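You operate a simulated robot arm through the tools that you are given. There is no shell and no other tool. Be economical: measure what you need, move in short steps, check, and stop when the job is done.

You are at the controls of a simulated robot arm. One attempt, no reset.

Task
Rinse the greens in the sink under the tap and let them drain in the colander over the green basin.
Fine: shut the tap; when they drip no more, lift the colander into the big bowl, tip the basin into the sink and put it back; the other bunch and the silver basin stay.

The check looks at the end state, three seconds after you hand in, the way a careful person would. Anything else that was tipped, shoved, dropped, spilled or broken makes it a failure.

Robot
A 7-joint arm with a two-finger parallel gripper, fixed in place. Base frame: the origin is at the foot of the arm, x ahead of it, y to its left, z up. Lengths are in m, angles in degrees, forces in N, time in s.
With the tool pointing down near the work surface it reaches from about 0.1 to 0.86 m from the base axis. Its first joint turns from -115.0 to 115.0 degrees. Payload 3.91 kg.
The TCP is the grasp point between the finger pads, 0.03 m short of the fingertips. In the tool frame z runs along the fingers and y along their closing line. Largest opening 0.11 m; finger width 0.02, thickness 0.01; the body of the gripper, 0.048 by 0.112 m, starts 0.055 m behind the TCP.
Orientation is that of the tool frame in the base frame, as a unit quaternion [x, y, z, w]. With the fingers straight down and closing along the base's y, the tool's x points along the base's -x, its y along +y and its z along -z.

Tools
- The arm moves only by the tool move_arm. Its argument "moves" is a list of rows, each an object of numbers (a shift or turn left out is 0, a gripper value left out holds the last): "x", "y", "z": the shift along the base's x, y, z in m; "rx", "ry", "rz": the turn, a rotation vector about the base's x, y, z in degrees. In form: [{"x": .., "y": .., "z": .., "rx": .., "ry": .., "rz": ..}, ...]. A call has 1 to 20 rows; each row shifts and turns the commanded pose from where the row before left it. "grip" is the closure, from 0 (fully open) to 1 (shut), set as the call begins (left out, the last holds). Each row takes 0.2 s and may step no farther than 0.05 m and 8.6 degrees from the row before; otherwise, or with a gripper value out of range, the whole call is refused. Where a pose cannot be reached the arm comes as near as it can. A force on the tool above 40 N (or 10 N above the force at the start of the call, whichever is more), or a blocked arm, ends the call early, and 0.2 s more pass. The fingers move at their own pace (about 0.153 m/s each) and stop on an object; they squeeze with about 35 N. The grip force told is the motor's: it shows also when the fingers shut on nothing. Time passes only in rows, and 0.2 s behind the last, so rows that do not move let the fingers close. It gives the time, the measured TCP pose, the force on the tool (base axes), the opening and the grip force at its end, in the units of the frame above (readings bear some noise).
- Cameras (640 x 400 px; columns grow to the right, rows downward): "scene" is fixed at [0.2201, -0.5014, 1.4405]; the picture's right is [0.08, -1.00, 0.00], its down [-0.69, -0.06, -0.72] and it looks along [0.72, 0.06, -0.69] (base axes); focal length 214 px, centre (320, 200). "wrist" rides on the gripper at [0.072, 0.017, -0.103] in the tool frame; the picture's right is [-0.23, 0.97, 0.00], its down [-0.76, -0.18, -0.62] and it looks along [-0.61, -0.14, 0.78] (tool axes); focal length 222 px, centre (320, 200). There is no depth. A picture from a camera that has moved, and an enlarged one, comes with that camera's place and axes in the base frame and with its lens.
- snapshot(camera): a new picture of that camera. It takes no simulated time.
- move_column(by): slides the trunk up (or, below 0, down) by that many m; the arm rides with it, the base frame stays. It gives what a move gives, with no picture.
- close_up(camera, box): a new picture of the part [left, top, right, bottom] of that camera's present view, enlarged. It takes no simulated time.
- sign_off(): hands the job in; it is judged then, once.

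Work in short steps. Places have to be worked out from the pictures, the camera data and where the tool is seen: move nearer, look again, correct. Check each grasp and each placing, and mend what went wrong. You have 120 turns and 64 pictures in all, those below and enlarged ones among them. Open the gripper and draw the arm clear of the work before you hand the job in, unless the task says otherwise; then end with one line.

The tools are called after "Request:" as a command line: name --argument value ..., lists and objects as JSON in quotes. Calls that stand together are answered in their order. move_arm: Moves the arm, as the interface text tells. Its arguments: {"type":"object","properties":{"moves":{"type":"array"},"grip":{"type":"number"}},"required":["moves"]} The other tools are called the same way: move_column (by) slides the trunk up or down; snapshot (camera) takes a picture; close_up (camera, box) takes an enlarged picture of a part of a camera's view; sign_off () hands the job in.

At the start:

```text
t: 0.0
eef_pos: [0.5099, -0.2197, 1.279]
tool_rot: [0.0, 1.0, 0.001, 0.0]
wrist_force: [-0.3, 0.4, 0.6]
grip_width: 0.1099
finger_force: 0.0
trunk travel left (down, up): [-0.85, 0.14]
```

scene: 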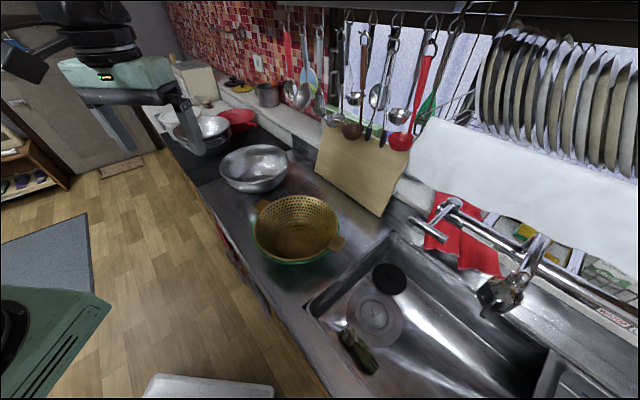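
wrist: 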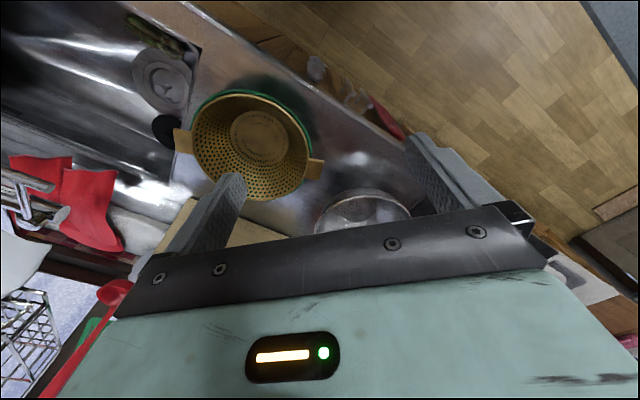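

The pictures show the sink at right, the colander on the green basin, and a silver bowl further left. I'll enlarge the relevant parts first.

Request:
close_up --camera "scene" --box '[300, 180, 620, 400]'

Request:
close_up --camera "scene" --box '[150, 60, 390, 290]'

```text
1.82 times, centred on (460, 290) of scene
camera zoom: at [0.2201, -0.5014, 1.4405], right [0.08, -1.0, 0.0], down [-0.69, -0.06, -0.72], along [0.72, 0.06, -0.69], focal length 390 px, centre (66, 36)
```

zoom: 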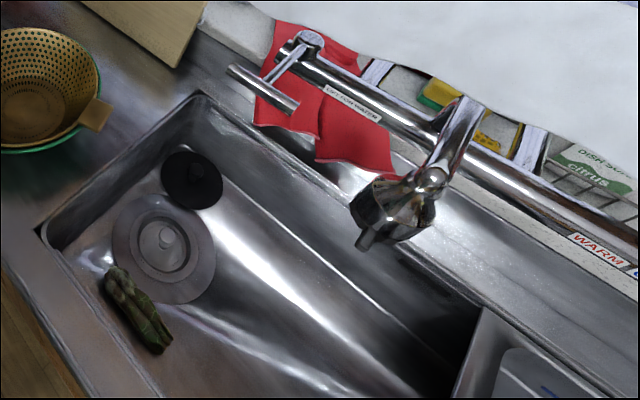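

```text
1.74 times, centred on (270, 175) of scene
camera zoom: at [0.2201, -0.5014, 1.4405], right [0.08, -1.0, 0.0], down [-0.69, -0.06, -0.72], along [0.72, 0.06, -0.69], focal length 373 px, centre (407, 244)
```

zoom: 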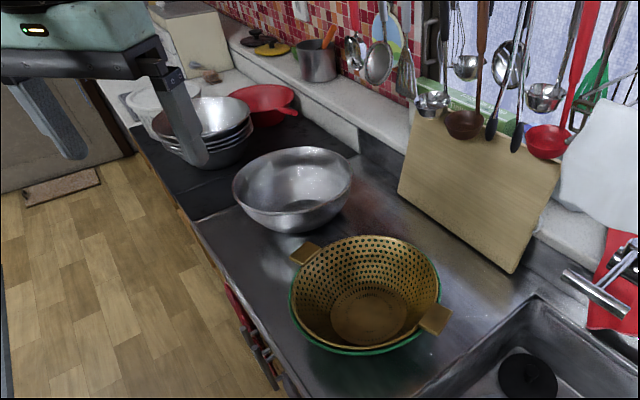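

I need detail on the tap and its handle, and the area at the right, to see how it opens and where the other bunch is.

Request:
close_up --camera "scene" --box '[400, 180, 560, 320]'

Request:
close_up --camera "scene" --box '[500, 240, 640, 400]'

Request:
close_up --camera "wrist" --box '[0, 0, 320, 200]'

```text
2.86 times, centred on (480, 250) of scene
camera zoom: at [0.2201, -0.5014, 1.4405], right [0.08, -1.0, 0.0], down [-0.69, -0.06, -0.72], along [0.72, 0.06, -0.69], focal length 613 px, centre (-137, 57)
```

zoom: 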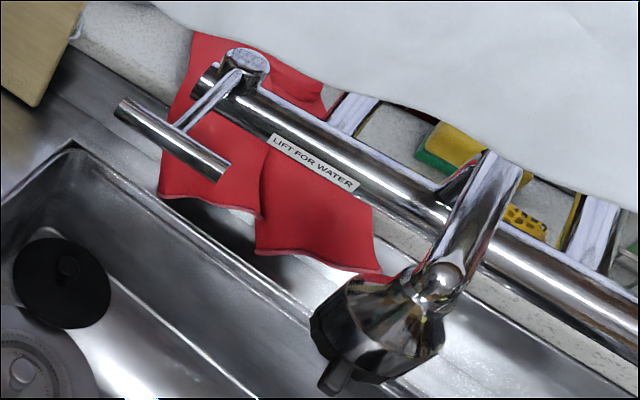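

```text
2.50 times, centred on (570, 320) of scene
camera zoom: at [0.2201, -0.5014, 1.4405], right [0.08, -1.0, 0.0], down [-0.69, -0.06, -0.72], along [0.72, 0.06, -0.69], focal length 536 px, centre (-305, -100)
```

zoom: 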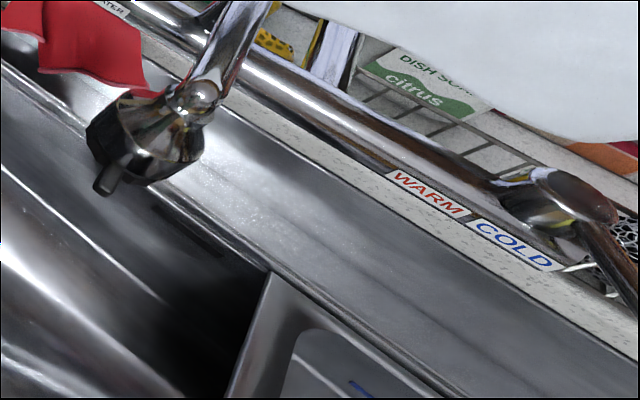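

```text
2.00 times, centred on (160, 100) of wrist
camera zoom: at [0.4385, -0.2035, 1.3839], right [0.23, 0.97, 0.0], down [0.76, -0.18, 0.62], along [0.61, -0.14, -0.78], focal length 444 px, centre (640, 400)
```

zoom: 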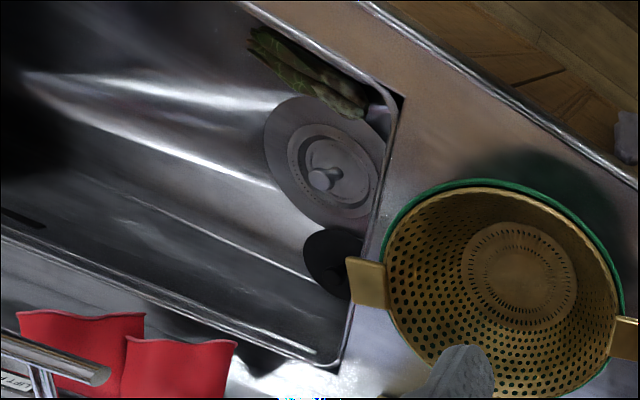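

Triangulating between the two views: counter ≈ z 0.85, sink floor ≈ 0.69, greens ≈ (0.37,-0.61,0.70), colander rim ≈ (0.62,-0.40,0.95), tap T-bar ≈ (0.515,-0.70,1.09). I swing the wrist to look over the sink and tap.

Request:
move_arm --moves '[{"x": -0.027, "y": -0.038, "rz": -7.5}, {"x": -0.027, "y": -0.038, "rz": -7.5}, {"x": -0.027, "y": -0.038, "rz": -7.5}, {"x": -0.027, "y": -0.038, "rz": -7.5}, {"x": -0.027, "y": -0.038, "rz": -7.5}, {"x": -0.027, "y": -0.038, "rz": -7.5}]'

Request:
snapshot --camera "wrist"

```text
t: 1.4
eef_pos: [0.3481, -0.4482, 1.2803]
tool_rot: [0.382, 0.924, 0.0, -0.001]
wrist_force: [1.7, 0.3, -0.3]
grip_width: 0.11
finger_force: 0.1
trunk travel left (down, up): [-0.85, 0.14]
```

```text
56 pictures are left
camera wrist: at [0.3097, -0.3854, 1.385], right [0.85, 0.53, 0.0], down [0.41, -0.66, 0.62], along [0.33, -0.53, -0.78], focal length 222 px, centre (320, 200)
```

wrist: 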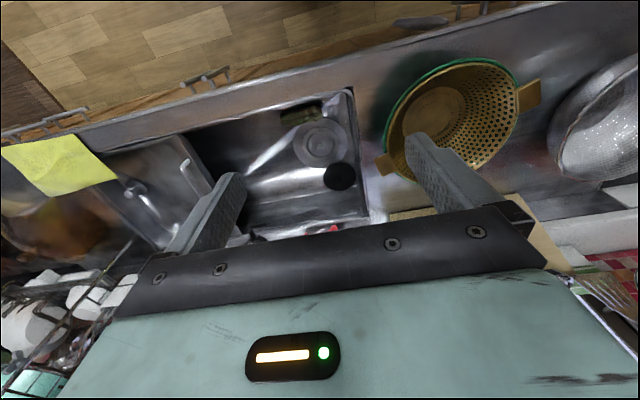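

I see a yellow note at left and a second tray; enlarge both.

Request:
close_up --camera "wrist" --box '[0, 80, 240, 280]'

Request:
close_up --camera "wrist" --box '[220, 60, 420, 260]'

```text
2.00 times, centred on (120, 180) of wrist
camera zoom: at [0.3097, -0.3854, 1.385], right [0.85, 0.53, 0.0], down [0.41, -0.66, 0.62], along [0.33, -0.53, -0.78], focal length 444 px, centre (720, 240)
```

zoom: 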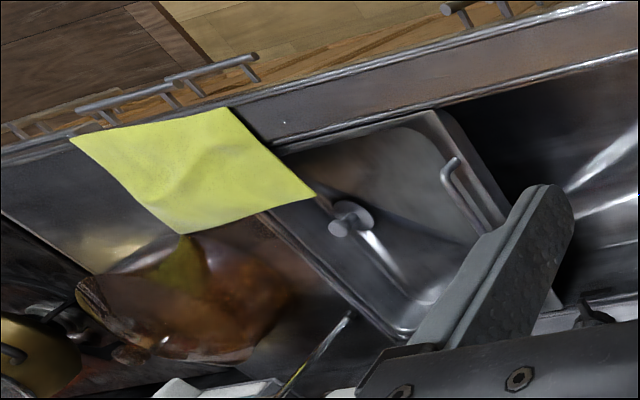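

```text
2.00 times, centred on (320, 160) of wrist
camera zoom: at [0.3097, -0.3854, 1.385], right [0.85, 0.53, 0.0], down [0.41, -0.66, 0.62], along [0.33, -0.53, -0.78], focal length 444 px, centre (320, 280)
```

zoom: 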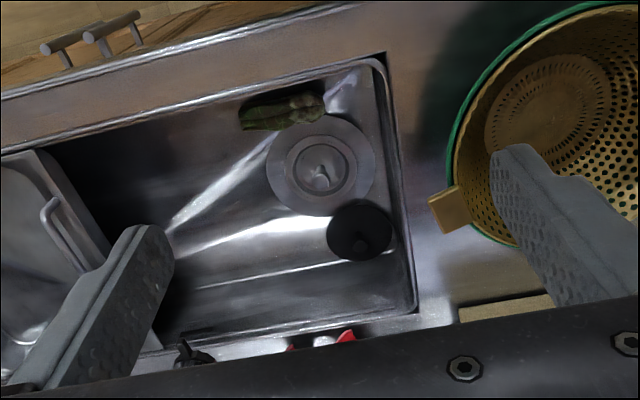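

No second bunch in the sink basin; only this one. I tilt the tool toward the tap and look at it from the front.

Request:
move_arm --moves '[{"x": 0.008, "y": -0.018, "z": -0.004, "rx": -5.3, "ry": -5.3}, {"x": 0.008, "y": -0.018, "z": -0.004, "rx": -5.3, "ry": -5.3}, {"x": 0.008, "y": -0.018, "z": -0.004, "rx": -5.3, "ry": -5.3}, {"x": 0.008, "y": -0.018, "z": -0.004, "rx": -5.3, "ry": -5.3}, {"x": 0.008, "y": -0.018, "z": -0.004, "rx": -5.3, "ry": -5.3}, {"x": 0.008, "y": -0.018, "z": -0.004, "rx": -5.3, "ry": -5.3}]' --grip 1

Request:
snapshot --camera "wrist"

Request:
snapshot --camera "scene"

```text
t: 2.8
eef_pos: [0.396, -0.5556, 1.2559]
tool_rot: [0.353, 0.854, -0.146, 0.353]
wrist_force: [0.8, 1.3, 0.6]
grip_width: 0.0
finger_force: 34.9
trunk travel left (down, up): [-0.85, 0.14]
```

```text
53 pictures are left
camera wrist: at [0.3207, -0.4569, 1.2786], right [0.8, 0.58, 0.16], down [-0.05, -0.2, 0.98], along [0.59, -0.79, -0.13], focal length 222 px, centre (320, 200)
```

wrist: 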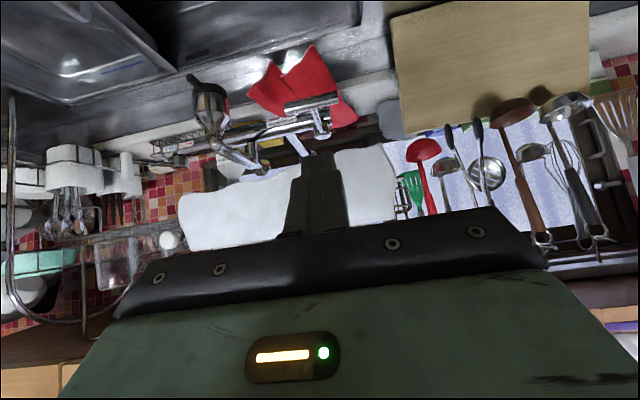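

```text
52 pictures are left
```

scene: 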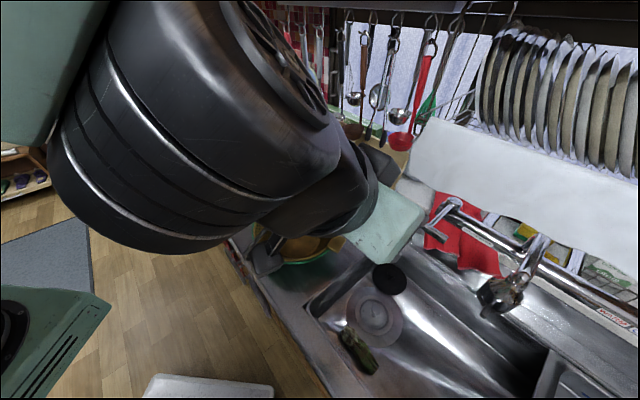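

Tap is clearly visible in the wrist view (upside-down); enlarge it.

Request:
close_up --camera "wrist" --box '[140, 50, 380, 200]'

```text
2.67 times, centred on (260, 125) of wrist
camera zoom: at [0.3207, -0.4569, 1.2786], right [0.8, 0.58, 0.16], down [-0.05, -0.2, 0.98], along [0.59, -0.79, -0.13], focal length 592 px, centre (480, 400)
```

zoom: 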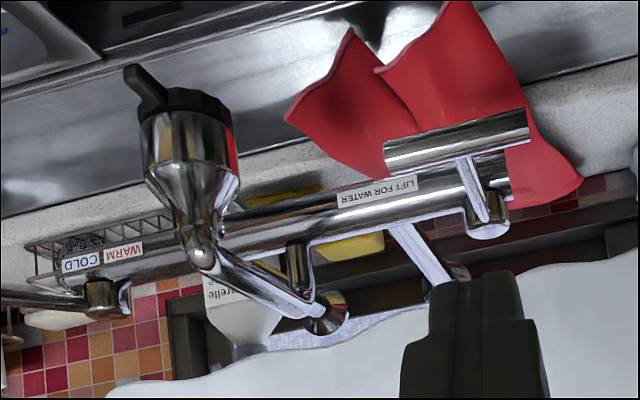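

T-bar centre ≈ (0.51,-0.695,1.096), lever horizontal, hub ≈ (0.587,-0.773,1.10); nozzle outlet ≈ (0.39,-0.785,1.06). I level the closed fingers in front of and below the bar.

Request:
move_arm --moves '[{"x": 0.002, "y": -0.003, "z": -0.034, "rx": -5.3, "ry": -5.3}, {"x": 0.002, "y": -0.003, "z": -0.034, "rx": -5.3, "ry": -5.3}, {"x": 0.002, "y": -0.003, "z": -0.034, "rx": -5.3, "ry": -5.3}, {"x": 0.002, "y": -0.003, "z": -0.034, "rx": -5.3, "ry": -5.3}, {"x": 0.002, "y": -0.003, "z": -0.034, "rx": -5.3, "ry": -5.3}, {"x": 0.002, "y": -0.003, "z": -0.034, "rx": -5.3, "ry": -5.3}]'

Request:
snapshot --camera "wrist"

Request:
snapshot --camera "scene"

```text
t: 4.2
eef_pos: [0.4083, -0.5732, 1.0522]
tool_rot: [0.271, 0.653, -0.272, 0.653]
wrist_force: [0.4, -0.2, -0.3]
grip_width: 0.0
finger_force: 34.2
trunk travel left (down, up): [-0.85, 0.14]
```

```text
50 pictures are left
camera wrist: at [0.3477, -0.49, 0.9803], right [0.69, 0.69, 0.23], down [-0.57, 0.32, 0.76], along [0.45, -0.65, 0.61], focal length 222 px, centre (320, 200)
```

wrist: 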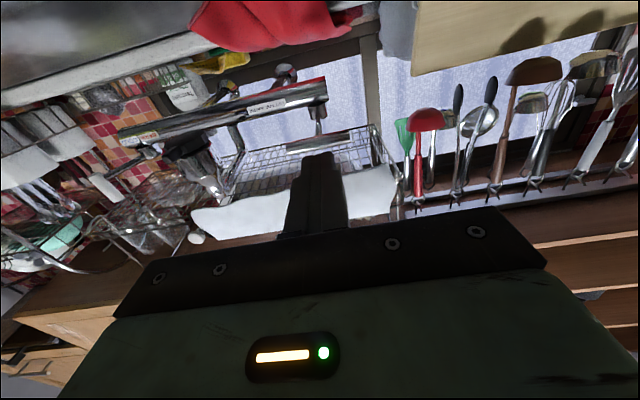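

```text
49 pictures are left
```

scene: 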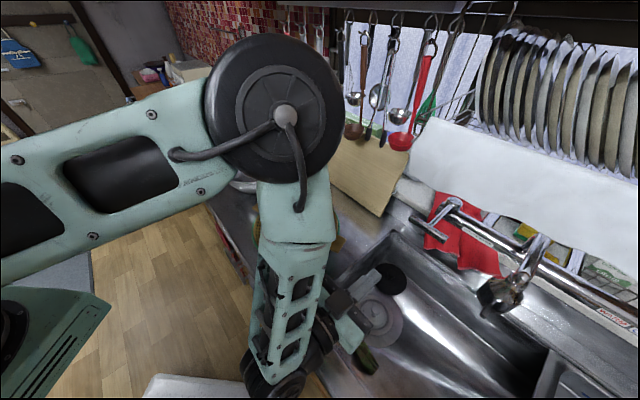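

Fingers are level, just below bar height. Advance under the bar.

Request:
move_arm --moves '[{"x": 0.0235, "y": -0.0285}, {"x": 0.0235, "y": -0.0285}, {"x": 0.0235, "y": -0.0285}, {"x": 0.0235, "y": -0.0285}]'

Request:
close_up --camera "scene" --box '[340, 170, 540, 320]'

```text
t: 5.2
eef_pos: [0.5042, -0.6884, 1.053]
tool_rot: [0.271, 0.654, -0.27, 0.653]
wrist_force: [-0.3, -0.4, 0.6]
grip_width: 0.0002
finger_force: 34.7
trunk travel left (down, up): [-0.85, 0.14]
```

```text
2.67 times, centred on (440, 245) of scene
camera zoom: at [0.2201, -0.5014, 1.4405], right [0.08, -1.0, 0.0], down [-0.69, -0.06, -0.72], along [0.72, 0.06, -0.69], focal length 572 px, centre (0, 80)
```

zoom: 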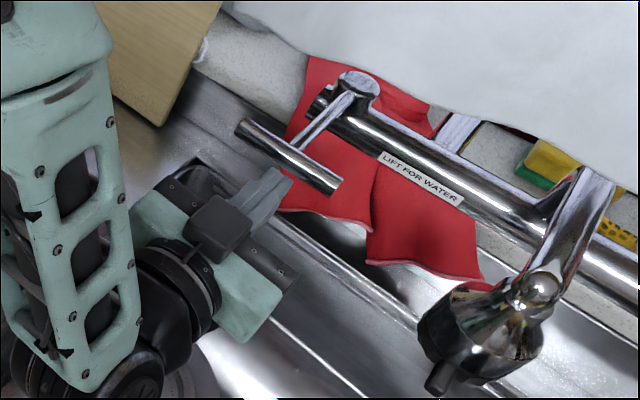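

Fingertips are under the bar with nothing touching. Lift gently, following the lever's arc.

Request:
move_arm --moves '[{"z": 0.012}, {"z": 0.012}, {"z": 0.012}, {"z": 0.012, "x": 0.002, "y": -0.002}, {"z": 0.012, "x": 0.002, "y": -0.002}, {"z": 0.012, "x": 0.003, "y": -0.003}]'

Request:
close_up --camera "scene" --box '[340, 170, 540, 400]'

```text
t: 6.6
eef_pos: [0.5092, -0.6945, 1.1226]
tool_rot: [0.27, 0.653, -0.27, 0.654]
wrist_force: [-0.7, 2.1, -1.2]
grip_width: 0.0
finger_force: 35.5
trunk travel left (down, up): [-0.85, 0.14]
```

```text
1.74 times, centred on (440, 285) of scene
camera zoom: at [0.2201, -0.5014, 1.4405], right [0.08, -1.0, 0.0], down [-0.69, -0.06, -0.72], along [0.72, 0.06, -0.69], focal length 373 px, centre (111, 52)
```

zoom: 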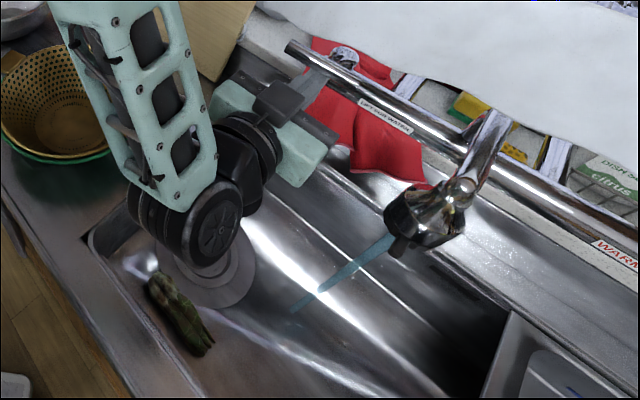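

Water is running, stream at about (0.39,-0.78). I back out and check that the lever stays up.

Request:
move_arm --moves '[{"z": -0.015}, {"x": -0.03, "y": 0.035, "z": -0.01}, {"x": -0.03, "y": 0.035}, {"x": -0.03, "y": 0.035}]'

Request:
close_up --camera "scene" --box '[300, 170, 540, 400]'

```text
t: 7.6
eef_pos: [0.4201, -0.5892, 1.0985]
tool_rot: [0.27, 0.654, -0.271, 0.653]
wrist_force: [-1.2, -0.2, 0.8]
grip_width: 0.0
finger_force: 35.1
trunk travel left (down, up): [-0.85, 0.14]
```

```text
1.74 times, centred on (420, 285) of scene
camera zoom: at [0.2201, -0.5014, 1.4405], right [0.08, -1.0, 0.0], down [-0.69, -0.06, -0.72], along [0.72, 0.06, -0.69], focal length 373 px, centre (146, 52)
```

zoom: 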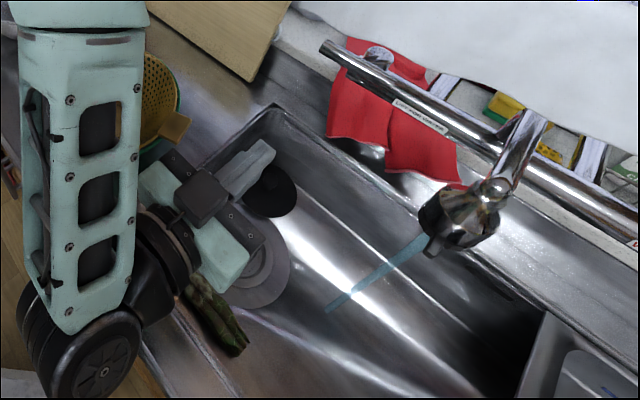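

The lever stays up and water runs. Now bring the tool back to vertical above the greens, gripper opening.

Request:
move_arm --moves '[{"rx": 5.3, "ry": 5.3, "x": -0.004, "y": -0.0015}, {"rx": 5.3, "ry": 5.3, "x": -0.004, "y": -0.0015}, {"rx": 5.3, "ry": 5.3, "x": -0.004, "y": -0.0015}, {"rx": 5.3, "ry": 5.3, "x": -0.004, "y": -0.0015}, {"rx": 5.3, "ry": 5.3, "x": -0.004, "y": -0.0015}, {"rx": 5.3, "ry": 5.3, "x": -0.004, "y": -0.0015}, {"rx": 5.3, "ry": 5.3, "x": -0.004, "y": -0.0015}, {"rx": 5.3, "ry": 5.3, "x": -0.004, "y": -0.0015}, {"rx": 5.3, "ry": 5.3, "x": -0.004, "y": -0.0015}, {"rx": 5.3, "ry": 5.3, "x": -0.004, "y": -0.0015}, {"rx": 5.3, "ry": 5.3, "x": -0.004, "y": -0.0015}, {"rx": 5.3, "ry": 5.3, "x": -0.004, "y": -0.0015}]' --grip 0.2

Request:
move_arm --moves '[{"rz": 7.5}, {"rz": 7.5}, {"rz": 7.5}, {"rz": 7.5}, {"rz": 7.5}, {"rz": 7.5}, {"rz": 7.5}, {"rz": 7.5}, {"rz": 7.5}, {"rz": 7.5}, {"rz": 7.5}, {"rz": 7.5}]'

Request:
snapshot --camera "wrist"

```text
t: 10.2
eef_pos: [0.3708, -0.6083, 1.0988]
tool_rot: [0.382, 0.924, 0.001, -0.001]
wrist_force: [-0.1, 0.7, 1.0]
grip_width: 0.088
finger_force: 0.1
trunk travel left (down, up): [-0.85, 0.14]
```

```text
t: 12.8
eef_pos: [0.3717, -0.6072, 1.0986]
tool_rot: [-0.385, 0.923, 0.001, -0.001]
wrist_force: [0.0, 0.6, -0.2]
grip_width: 0.0879
finger_force: 0.0
trunk travel left (down, up): [-0.85, 0.14]
```

```text
45 pictures are left
camera wrist: at [0.3092, -0.6478, 1.2026], right [-0.53, 0.85, 0.0], down [0.66, 0.42, 0.62], along [0.53, 0.33, -0.78], focal length 222 px, centre (320, 200)
```

wrist: 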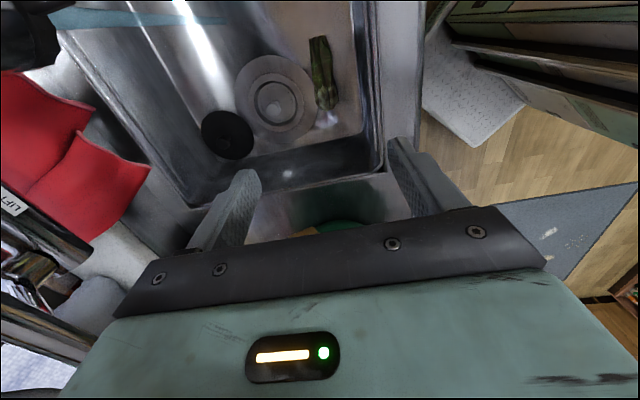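

Greens centre ≈ (0.376,-0.601), axis along the sink's front wall. Descend with fingers straddling it across.

Request:
move_arm --moves '[{"x": 0.004, "y": 0.006, "z": -0.05}, {"z": -0.05}, {"z": -0.05}, {"z": -0.05}, {"z": -0.05}, {"z": -0.05}, {"z": -0.04}]'

Request:
snapshot --camera "wrist"

Request:
close_up --camera "scene" --box '[260, 220, 520, 400]'

```text
refused: row 1 steps farther than a row can; nothing moved
```

```text
44 pictures are left
camera wrist: at [0.3092, -0.6478, 1.2026], right [-0.53, 0.85, 0.0], down [0.66, 0.42, 0.62], along [0.53, 0.33, -0.78], focal length 222 px, centre (320, 200)
```

wrist: 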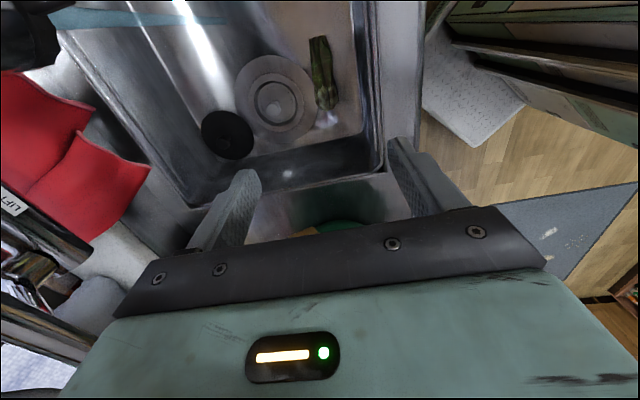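

```text
2.22 times, centred on (390, 310) of scene
camera zoom: at [0.2201, -0.5014, 1.4405], right [0.08, -1.0, 0.0], down [-0.69, -0.06, -0.72], along [0.72, 0.06, -0.69], focal length 477 px, centre (164, -44)
```

zoom: 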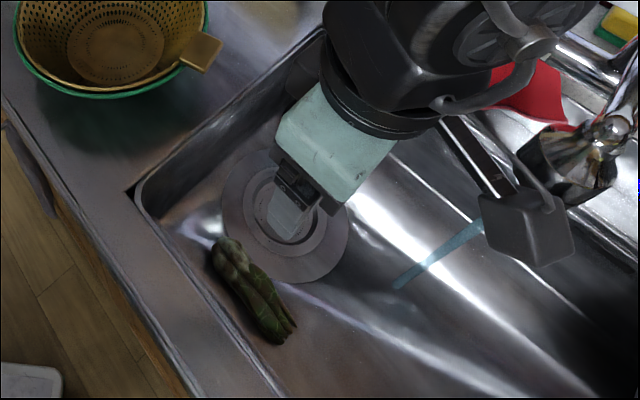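

The first row was a hair too long; redo with smaller rows.

Request:
move_arm --moves '[{"x": 0.004, "y": 0.006, "z": -0.045}, {"z": -0.049}, {"z": -0.049}, {"z": -0.049}, {"z": -0.049}, {"z": -0.049}, {"z": -0.04}]'

Request:
snapshot --camera "wrist"

```text
t: 14.4
eef_pos: [0.3754, -0.6004, 0.7687]
tool_rot: [-0.383, 0.924, -0.001, 0.001]
wrist_force: [0.0, -1.3, -0.5]
grip_width: 0.0882
finger_force: 0.0
trunk travel left (down, up): [-0.85, 0.14]
```

```text
42 pictures are left
camera wrist: at [0.3125, -0.6411, 0.8723], right [-0.53, 0.85, 0.0], down [0.66, 0.41, 0.62], along [0.53, 0.33, -0.78], focal length 222 px, centre (320, 200)
```

wrist: 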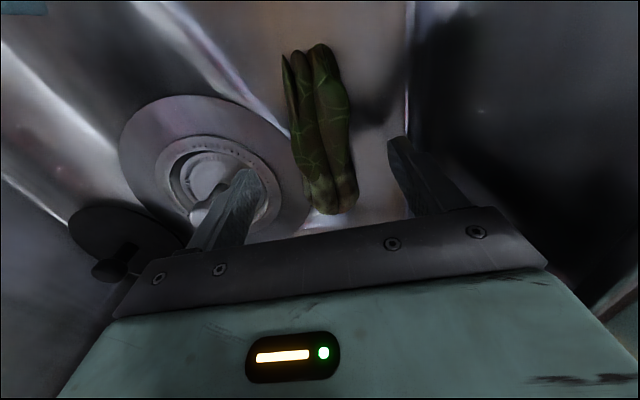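

Aligned well with the greens (about 4 cm wide). Narrow the opening to avoid the strainer, go down and close.

Request:
move_arm --moves '[{}, {"z": -0.015}, {"z": -0.015}, {"z": -0.012}]' --grip 0.4

Request:
snapshot --camera "wrist"

```text
t: 15.4
eef_pos: [0.376, -0.6007, 0.7267]
tool_rot: [-0.383, 0.924, 0.0, 0.0]
wrist_force: [-0.6, -0.3, -0.2]
grip_width: 0.0659
finger_force: 0.0
trunk travel left (down, up): [-0.85, 0.14]
```

```text
41 pictures are left
camera wrist: at [0.3128, -0.6415, 0.8308], right [-0.53, 0.85, 0.0], down [0.66, 0.41, 0.62], along [0.53, 0.33, -0.78], focal length 222 px, centre (320, 200)
```

wrist: 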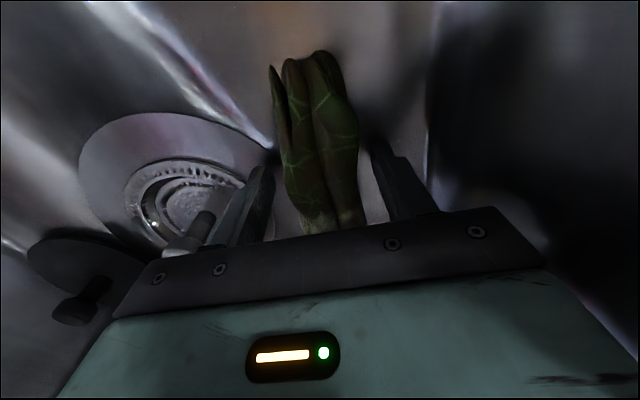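

Fingers straddle the bunch. Close and lift a little.

Request:
move_arm --moves '[{}, {}, {}, {"z": 0.02}, {"z": 0.03}, {"z": 0.04}, {"z": 0.04}]' --grip 1

Request:
snapshot --camera "wrist"

```text
t: 17.0
eef_pos: [0.3763, -0.6014, 0.8555]
tool_rot: [-0.384, 0.923, 0.0, 0.0]
wrist_force: [0.4, 0.2, -0.8]
grip_width: 0.0496
finger_force: 34.9
trunk travel left (down, up): [-0.85, 0.14]
```

```text
40 pictures are left
camera wrist: at [0.3133, -0.6416, 0.9604], right [-0.53, 0.85, 0.0], down [0.66, 0.41, 0.62], along [0.53, 0.33, -0.78], focal length 222 px, centre (320, 200)
```

wrist: 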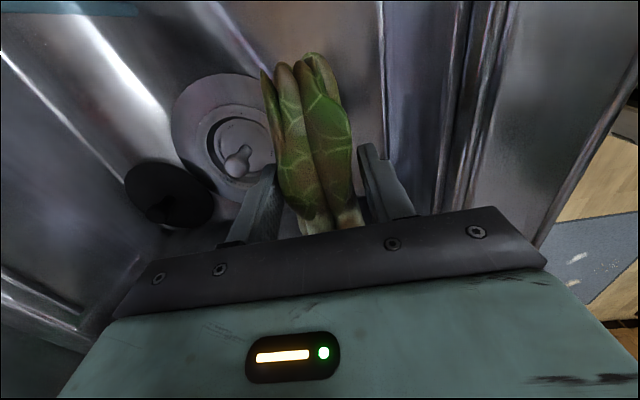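

The bunch is held (5 cm wide). I raise slightly, move over the sink and tilt the tool outward so the hand stays clear of the nozzle.

Request:
move_arm --moves '[{"z": 0.04}, {"x": 0.0, "y": -0.015, "z": 0.02, "rx": -5.3, "ry": -5.3}, {"x": -0.0, "y": -0.015, "rx": -5.3, "ry": -5.3}, {"x": 0.0, "y": -0.015, "rx": -5.3, "ry": -5.3}, {"x": 0, "y": -0.015, "rx": -5.3, "ry": -5.3}, {"x": 0, "y": -0.015, "rx": -5.3, "ry": -5.3}, {"x": 0, "y": -0.015, "rx": -5.3, "ry": -5.3}, {"x": 0, "y": -0.01, "rx": -5.3, "ry": -5.3}, {"x": 0, "y": -0.01, "rx": -5.3, "ry": -5.3}]'

Request:
snapshot --camera "scene"

```text
t: 19.0
eef_pos: [0.3747, -0.7129, 0.9159]
tool_rot: [-0.331, 0.8, -0.463, 0.191]
wrist_force: [-0.4, 0.0, -0.2]
grip_width: 0.0496
finger_force: 34.8
trunk travel left (down, up): [-0.85, 0.14]
```

```text
39 pictures are left
```

scene: 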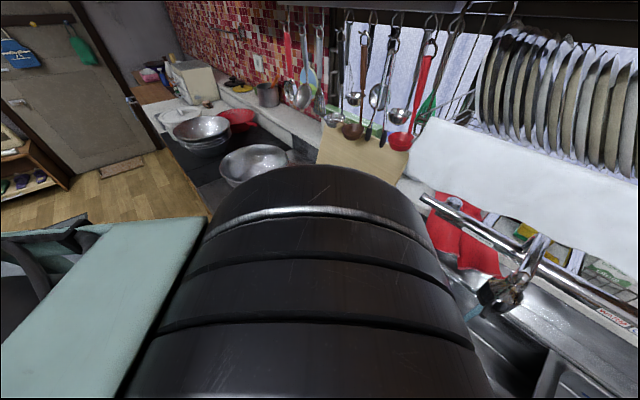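

Scene view is blocked by the arm; I move toward the stream and check with the wrist camera.

Request:
move_arm --moves '[{"x": 0.004, "y": -0.018, "z": -0.01}, {"x": 0.004, "y": -0.018, "z": -0.01}, {"x": 0.004, "y": -0.016, "z": -0.01}]'

Request:
snapshot --camera "wrist"

```text
t: 19.8
eef_pos: [0.3871, -0.7628, 0.8847]
tool_rot: [-0.331, 0.8, -0.462, 0.191]
wrist_force: [0.1, 0.4, -2.0]
grip_width: 0.0495
finger_force: 34.9
trunk travel left (down, up): [-0.85, 0.14]
```

```text
38 pictures are left
camera wrist: at [0.2668, -0.7456, 0.9241], right [-0.18, 0.51, -0.84], down [0.22, 0.86, 0.47], along [0.96, -0.1, -0.27], focal length 222 px, centre (320, 200)
```

wrist: 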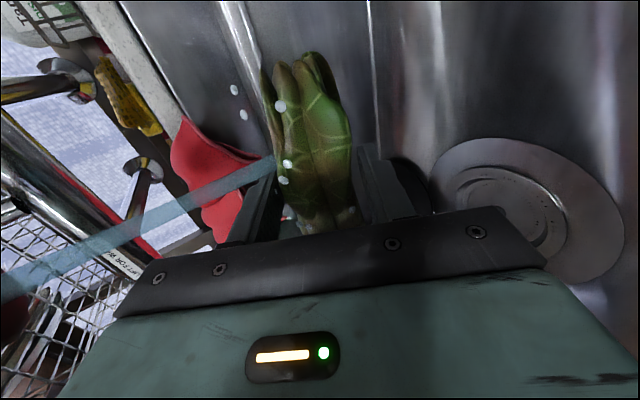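

The stream hits the bunch with droplets splashing. I hold it there and sweep it along its length for several seconds.

Request:
move_arm --moves '[{}, {}, {"x": 0.008, "y": 0.008}, {"x": 0.008, "y": 0.008}, {}, {}, {"x": -0.008, "y": -0.008}, {"x": -0.008, "y": -0.008}, {}, {}, {"x": -0.008, "y": -0.008}, {"x": -0.008, "y": -0.008}, {}, {}, {"x": 0.008, "y": 0.008}, {"x": 0.008, "y": 0.008}, {}, {}, {}, {}]'

Request:
move_arm --moves '[{"x": 0.004, "y": -0.004}, {}, {}, {}, {"x": 0.005, "y": -0.005}, {}, {}, {}, {}, {}, {"x": -0.009, "y": 0.009}, {}, {}, {}, {}, {}, {}, {}]'

Request:
snapshot --camera "wrist"

```text
t: 24.0
eef_pos: [0.3862, -0.763, 0.8857]
tool_rot: [-0.332, 0.8, -0.461, 0.191]
wrist_force: [0.2, 0.2, -0.9]
grip_width: 0.0495
finger_force: 35.1
trunk travel left (down, up): [-0.85, 0.14]
```

```text
t: 27.8
eef_pos: [0.3878, -0.7645, 0.8867]
tool_rot: [-0.331, 0.8, -0.462, 0.192]
wrist_force: [-0.5, -0.2, -1.1]
grip_width: 0.0495
finger_force: 35.3
trunk travel left (down, up): [-0.85, 0.14]
```

```text
37 pictures are left
camera wrist: at [0.2675, -0.7463, 0.9248], right [-0.18, 0.51, -0.84], down [0.22, 0.86, 0.47], along [0.96, -0.1, -0.27], focal length 222 px, centre (320, 200)
```

wrist: 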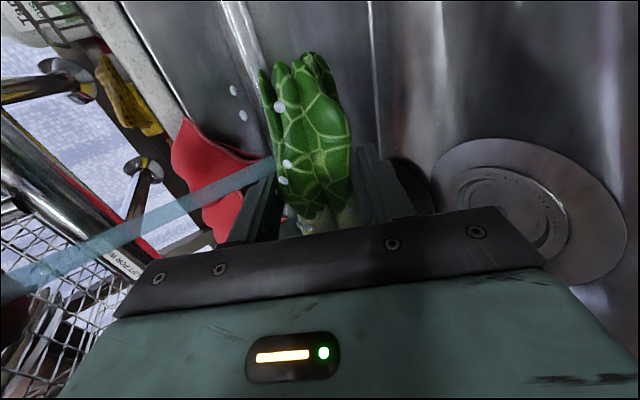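

The bunch has turned bright green — rinsed. Carry it up, back to vertical, over the colander.

Request:
move_arm --moves '[{"x": -0.02, "y": 0.025, "z": 0.01}, {"x": -0.02, "y": 0.025, "z": 0.01}, {"x": 0.01, "y": 0.014, "z": 0.025, "rx": 5.3, "ry": 5.3}, {"x": 0.01, "y": 0.014, "z": 0.025, "rx": 5.3, "ry": 5.3}, {"x": 0.01, "y": 0.014, "z": 0.025, "rx": 5.3, "ry": 5.3}, {"x": 0.01, "y": 0.014, "z": 0.025, "rx": 5.3, "ry": 5.3}, {"x": 0.02, "y": 0.022, "z": 0.025, "rx": 5.3, "ry": 5.3}, {"x": 0.02, "y": 0.022, "z": 0.025, "rx": 5.3, "ry": 5.3}, {"x": 0.02, "y": 0.022, "z": 0.025, "rx": 5.3, "ry": 5.3}, {"x": 0.02, "y": 0.022, "z": 0.025, "rx": 5.3, "ry": 5.3}, {"x": 0.026, "y": 0.029}, {"x": 0.026, "y": 0.029}, {"x": 0.026, "y": 0.029}, {"x": 0.026, "y": 0.029}, {"x": 0.026, "y": 0.029}, {"x": 0.022, "y": 0.025}]'

Request:
snapshot --camera "wrist"

Request:
snapshot --camera "scene"

```text
t: 31.2
eef_pos: [0.6193, -0.4003, 1.106]
tool_rot: [-0.382, 0.924, 0.0, -0.001]
wrist_force: [-1.0, -0.6, -1.2]
grip_width: 0.0494
finger_force: 34.7
trunk travel left (down, up): [-0.85, 0.14]
```

```text
36 pictures are left
camera wrist: at [0.5557, -0.4403, 1.2107], right [-0.53, 0.85, 0.0], down [0.66, 0.41, 0.62], along [0.53, 0.33, -0.78], focal length 222 px, centre (320, 200)
```

wrist: 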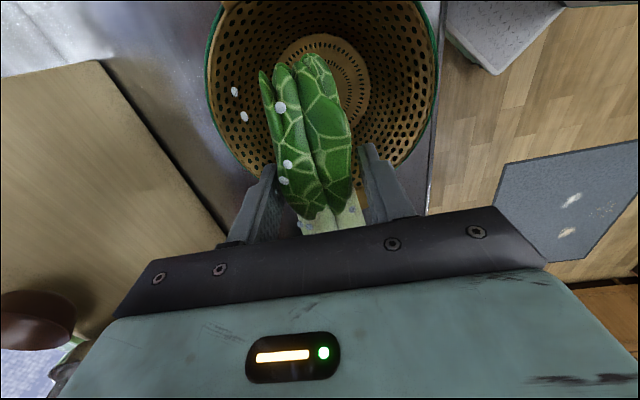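

```text
35 pictures are left
```

scene: 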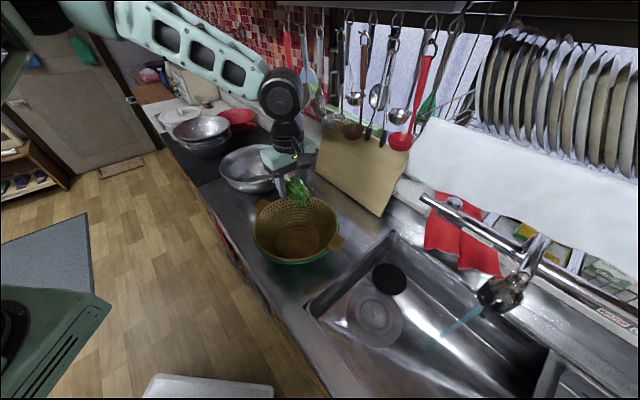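

Colander centre ≈ (0.613,-0.400); the greens hang right over it. Lower them in.

Request:
move_arm --moves '[{"x": -0.006, "z": -0.04}, {"z": -0.04}, {"z": -0.04}, {"z": -0.03}, {"z": -0.015}]'

Request:
snapshot --camera "wrist"

Request:
close_up --camera "scene" --box '[200, 130, 380, 280]'

```text
t: 32.4
eef_pos: [0.6141, -0.3987, 0.9401]
tool_rot: [-0.383, 0.924, 0.0, 0.001]
wrist_force: [-1.1, -0.1, -0.7]
grip_width: 0.0493
finger_force: 34.9
trunk travel left (down, up): [-0.85, 0.14]
```

```text
34 pictures are left
camera wrist: at [0.5517, -0.4392, 1.0454], right [-0.53, 0.85, 0.0], down [0.66, 0.41, 0.62], along [0.53, 0.33, -0.78], focal length 222 px, centre (320, 200)
```

wrist: 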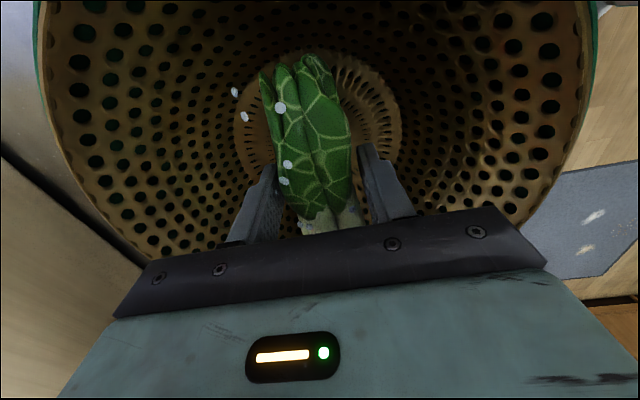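

```text
2.67 times, centred on (290, 205) of scene
camera zoom: at [0.2201, -0.5014, 1.4405], right [0.08, -1.0, 0.0], down [-0.69, -0.06, -0.72], along [0.72, 0.06, -0.69], focal length 572 px, centre (400, 187)
```

zoom: 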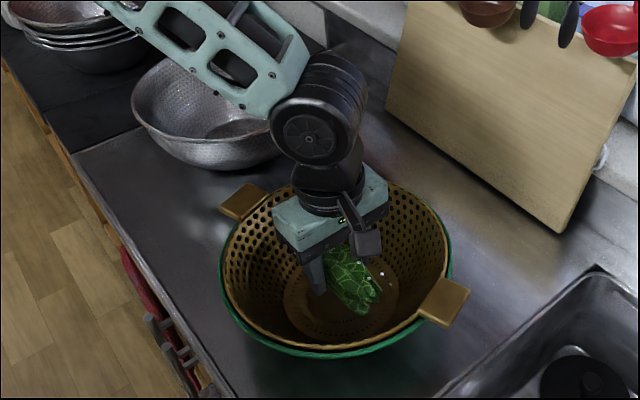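

Centred in the colander. Lower gently until it nearly touches the bottom.

Request:
move_arm --moves '[{"z": -0.008}, {"z": -0.008}, {"z": -0.006}]'

Request:
close_up --camera "wrist" --box '[180, 30, 460, 250]'

```text
t: 33.2
eef_pos: [0.6139, -0.3987, 0.9178]
tool_rot: [-0.383, 0.924, 0.0, -0.001]
wrist_force: [0.1, -0.4, -1.5]
grip_width: 0.0496
finger_force: 35.0
trunk travel left (down, up): [-0.85, 0.14]
```

```text
1.82 times, centred on (320, 140) of wrist
camera zoom: at [0.5512, -0.4391, 1.0234], right [-0.53, 0.85, 0.0], down [0.66, 0.41, 0.62], along [0.53, 0.33, -0.78], focal length 404 px, centre (320, 309)
```

zoom: 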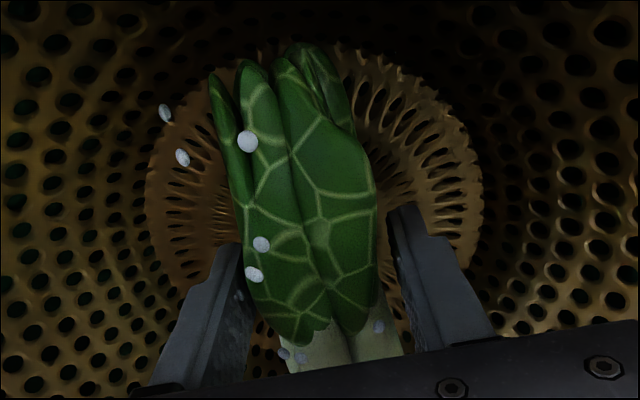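

Just above the bottom; release and rise clear.

Request:
move_arm --moves '[{"z": -0.003}, {}, {}, {}, {"z": 0.02}, {"z": 0.04}, {"z": 0.045}, {"z": 0.045}, {"z": 0.045}]' --grip 0.3

Request:
snapshot --camera "wrist"

```text
t: 35.2
eef_pos: [0.614, -0.3996, 1.1102]
tool_rot: [-0.383, 0.924, 0.0, 0.0]
wrist_force: [0.2, 0.2, 0.0]
grip_width: 0.077
finger_force: 0.1
trunk travel left (down, up): [-0.85, 0.14]
```

```text
31 pictures are left
camera wrist: at [0.5511, -0.4389, 1.2152], right [-0.53, 0.85, 0.0], down [0.66, 0.41, 0.62], along [0.53, 0.33, -0.78], focal length 222 px, centre (320, 200)
```

wrist: 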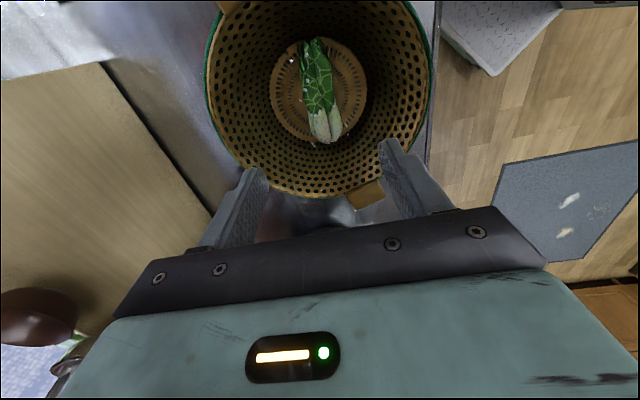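

Greens lie in the colander. While they drip, I go shut the tap: tilt the tool horizontal with closed fingers, in front of and above the lever.

Request:
move_arm --moves '[{"x": -0.0162, "y": -0.0158, "z": 0.01, "rx": -5.3, "ry": -5.3}, {"x": -0.0162, "y": -0.0158, "z": 0.01, "rx": -5.3, "ry": -5.3}, {"x": -0.0162, "y": -0.0158, "z": 0.01, "rx": -5.3, "ry": -5.3}, {"x": -0.0162, "y": -0.0158, "z": 0.01, "rx": -5.3, "ry": -5.3}, {"x": -0.0162, "y": -0.0158, "z": 0.01, "rx": -5.3, "ry": -5.3}, {"x": -0.0162, "y": -0.0158, "z": 0.01, "rx": -5.3, "ry": -5.3}, {"x": -0.0162, "y": -0.0158, "z": 0.01, "rx": -5.3, "ry": -5.3}, {"x": -0.0162, "y": -0.0158, "z": 0.005, "rx": -5.3, "ry": -5.3}, {"x": -0.0162, "y": -0.0158, "z": 0.005, "rx": -5.3, "ry": -5.3}, {"x": -0.0162, "y": -0.0158, "z": 0.005, "rx": -5.3, "ry": -5.3}, {"x": -0.0162, "y": -0.0158, "z": 0.005, "rx": -5.3, "ry": -5.3}, {"x": -0.0162, "y": -0.0158, "z": 0.005, "rx": -5.3, "ry": -5.3}]' --grip 1

Request:
snapshot --camera "wrist"

Request:
snapshot --camera "scene"

```text
t: 37.8
eef_pos: [0.4176, -0.5895, 1.207]
tool_rot: [0.271, -0.653, 0.654, -0.271]
wrist_force: [0.3, 0.4, -0.7]
grip_width: 0.0
finger_force: 34.9
trunk travel left (down, up): [-0.85, 0.14]
```

```text
30 pictures are left
camera wrist: at [0.2948, -0.568, 1.1906], right [0.16, 0.16, -0.97], down [0.1, 0.98, 0.18], along [0.98, -0.12, 0.14], focal length 222 px, centre (320, 200)
```

wrist: 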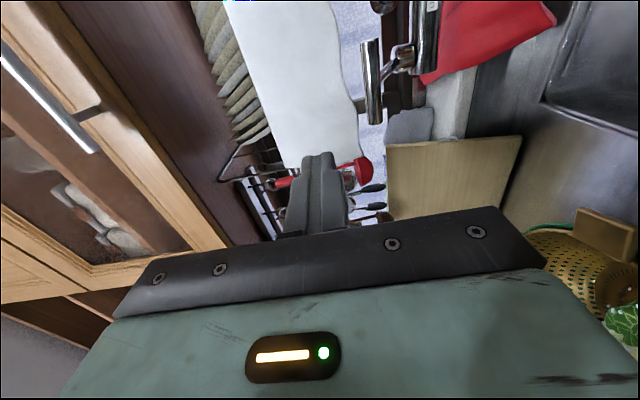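

```text
29 pictures are left
```

scene: 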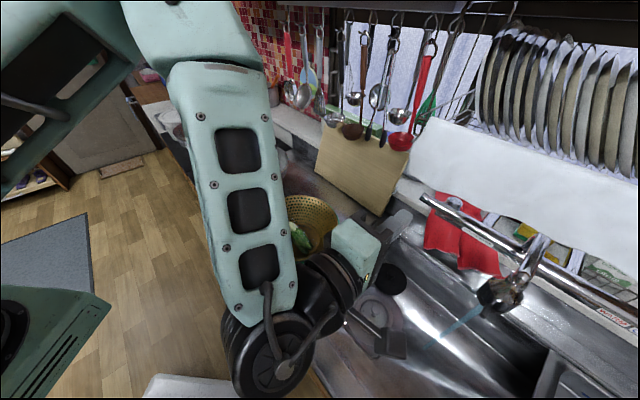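

Raised bar ≈ (0.517,-0.702,1.15). I move over it and press down.

Request:
move_arm --moves '[{"x": 0.022, "y": -0.0255}, {"x": 0.022, "y": -0.0255}, {"x": 0.022, "y": -0.0255}, {"x": 0.022, "y": -0.0255}, {"z": -0.02}, {"z": -0.015}, {"z": -0.015}, {"z": -0.015}, {"z": -0.015}, {"z": -0.01}]'

Request:
close_up --camera "scene" --box '[340, 170, 560, 380]'

```text
t: 40.0
eef_pos: [0.5079, -0.6898, 1.116]
tool_rot: [-0.27, 0.655, -0.653, 0.269]
wrist_force: [-3.6, 2.4, -0.7]
grip_width: 0.0
finger_force: 34.9
trunk travel left (down, up): [-0.85, 0.14]
```

```text
1.90 times, centred on (450, 275) of scene
camera zoom: at [0.2201, -0.5014, 1.4405], right [0.08, -1.0, 0.0], down [-0.69, -0.06, -0.72], along [0.72, 0.06, -0.69], focal length 408 px, centre (72, 57)
```

zoom: 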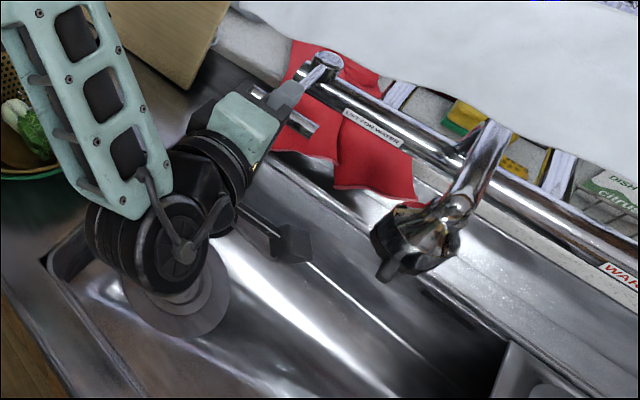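

The stream has stopped. Press a few mm more to be sure it is fully closed, then back away.

Request:
move_arm --moves '[{"z": -0.004}, {"z": 0.02}, {"z": 0.02}, {"x": -0.025, "y": 0.03}, {"x": -0.025, "y": 0.03}, {"x": -0.025, "y": 0.03}]'

Request:
close_up --camera "scene" --box '[260, 170, 560, 380]'

```text
t: 41.4
eef_pos: [0.4318, -0.6002, 1.1531]
tool_rot: [-0.27, 0.654, -0.653, 0.269]
wrist_force: [0.4, -0.2, -0.5]
grip_width: 0.0002
finger_force: 35.4
trunk travel left (down, up): [-0.85, 0.14]
```

```text
1.90 times, centred on (410, 275) of scene
camera zoom: at [0.2201, -0.5014, 1.4405], right [0.08, -1.0, 0.0], down [-0.69, -0.06, -0.72], along [0.72, 0.06, -0.69], focal length 408 px, centre (149, 57)
```

zoom: 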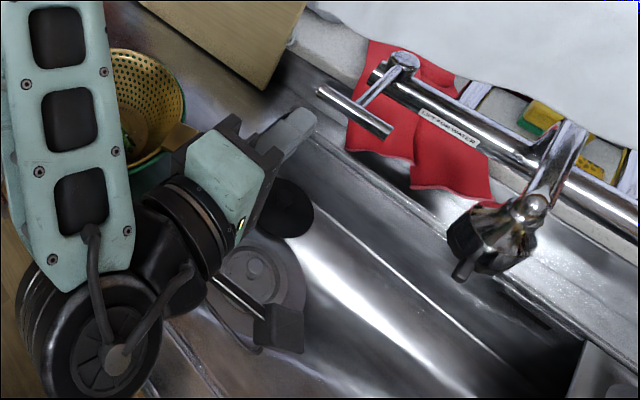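

Tap is shut. To plan the colander grasp I need its side profile: turn and lower the hand over the sink to look at it from the side.

Request:
move_arm --moves '[{"z": -0.02, "rz": 7.5}, {"z": -0.025, "rz": 7.5}, {"z": -0.025, "rz": 7.5}, {"z": -0.025, "rz": 7.5}, {"z": -0.02, "rz": 7.5}, {"z": -0.02, "rz": 7.5}]'

Request:
snapshot --camera "wrist"

```text
t: 42.8
eef_pos: [0.4313, -0.6, 1.0178]
tool_rot: [0.501, -0.5, 0.5, -0.5]
wrist_force: [-0.6, 0.7, -0.6]
grip_width: 0.0
finger_force: 35.1
trunk travel left (down, up): [-0.85, 0.14]
```

```text
26 pictures are left
camera wrist: at [0.3296, -0.6742, 1.0023], right [0.0, 0.23, -0.97], down [-0.62, 0.76, 0.18], along [0.78, 0.61, 0.14], focal length 222 px, centre (320, 200)
```

wrist: 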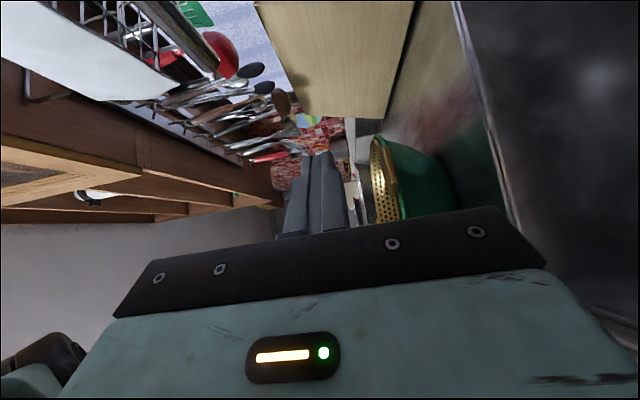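

The colander wall stands clear above the basin's rim. Enlarge to measure.

Request:
close_up --camera "wrist" --box '[330, 110, 530, 235]'

```text
3.20 times, centred on (430, 172) of wrist
camera zoom: at [0.3296, -0.6742, 1.0023], right [0.0, 0.23, -0.97], down [-0.62, 0.76, 0.18], along [0.78, 0.61, 0.14], focal length 711 px, centre (-32, 288)
```

zoom: 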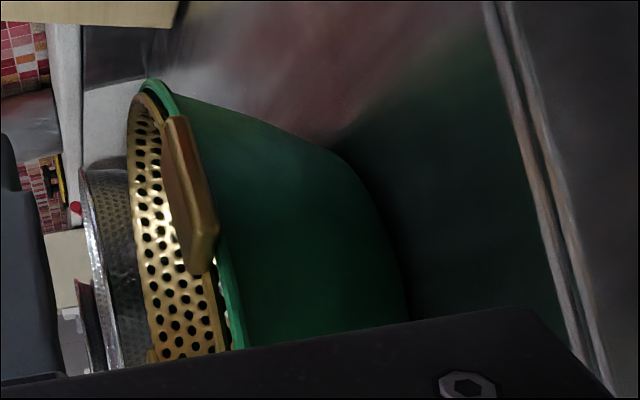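

The handle is a thick tab just above the basin rim. I plan to grasp radially across the tab: inner finger on the colander wall, outer on the tab end. First I go up and view the big bowl and colander from above to place them precisely.

Request:
move_arm --moves '[{"ry": 7.5, "z": 0.019, "y": 0.01}, {"ry": 7.5, "z": 0.019, "y": 0.01}, {"ry": 7.5, "z": 0.019, "y": 0.01}, {"ry": 7.5, "z": 0.019, "y": 0.01}, {"ry": 7.5, "z": 0.019, "y": 0.01}, {"ry": 7.5, "z": 0.019, "y": 0.01}, {"ry": 7.5, "z": 0.019, "y": 0.01}, {"ry": 7.5, "z": 0.019, "y": 0.01}, {"ry": 7.5, "z": 0.019, "y": 0.01}, {"ry": 7.5, "z": 0.019, "y": 0.01}, {"ry": 7.5, "z": 0.019, "y": 0.01}, {"ry": 7.5, "z": 0.019, "y": 0.01}]' --grip 0

Request:
move_arm --moves '[{"rz": -7.5, "x": 0.02, "y": 0.026}, {"rz": -7.5, "x": 0.02, "y": 0.026}, {"rz": -7.5, "x": 0.02, "y": 0.026}, {"rz": -7.5, "x": 0.02, "y": 0.026}, {"rz": -7.5, "x": 0.02, "y": 0.026}, {"rz": -7.5, "x": 0.02, "y": 0.026}, {"rz": -7.5, "x": 0.02, "y": 0.026}, {"rz": -7.5, "x": 0.02, "y": 0.026}, {"rz": -7.5, "x": 0.02, "y": 0.026}, {"rz": -7.5, "x": 0.02, "y": 0.026}, {"rz": -7.5, "x": 0.02, "y": 0.026}, {"rz": -7.5, "x": 0.02, "y": 0.026}]'

Request:
snapshot --camera "wrist"

```text
t: 45.4
eef_pos: [0.4314, -0.4828, 1.2455]
tool_rot: [-0.707, 0.707, 0.002, -0.002]
wrist_force: [0.6, -0.2, -0.1]
grip_width: 0.11
finger_force: 0.0
trunk travel left (down, up): [-0.85, 0.14]
```

```text
t: 48.0
eef_pos: [0.6706, -0.1696, 1.2453]
tool_rot: [0.0, 1.0, 0.001, 0.0]
wrist_force: [-1.5, -0.5, -0.1]
grip_width: 0.1098
finger_force: 0.0
trunk travel left (down, up): [-0.85, 0.14]
```

```text
24 pictures are left
camera wrist: at [0.5994, -0.1534, 1.3503], right [0.23, 0.97, 0.0], down [0.76, -0.18, 0.62], along [0.61, -0.14, -0.78], focal length 222 px, centre (320, 200)
```

wrist: 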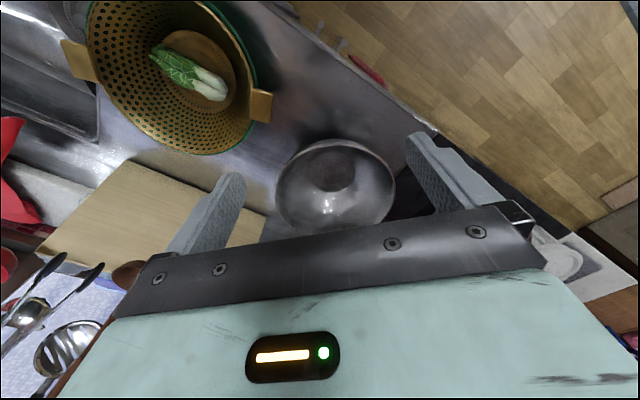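

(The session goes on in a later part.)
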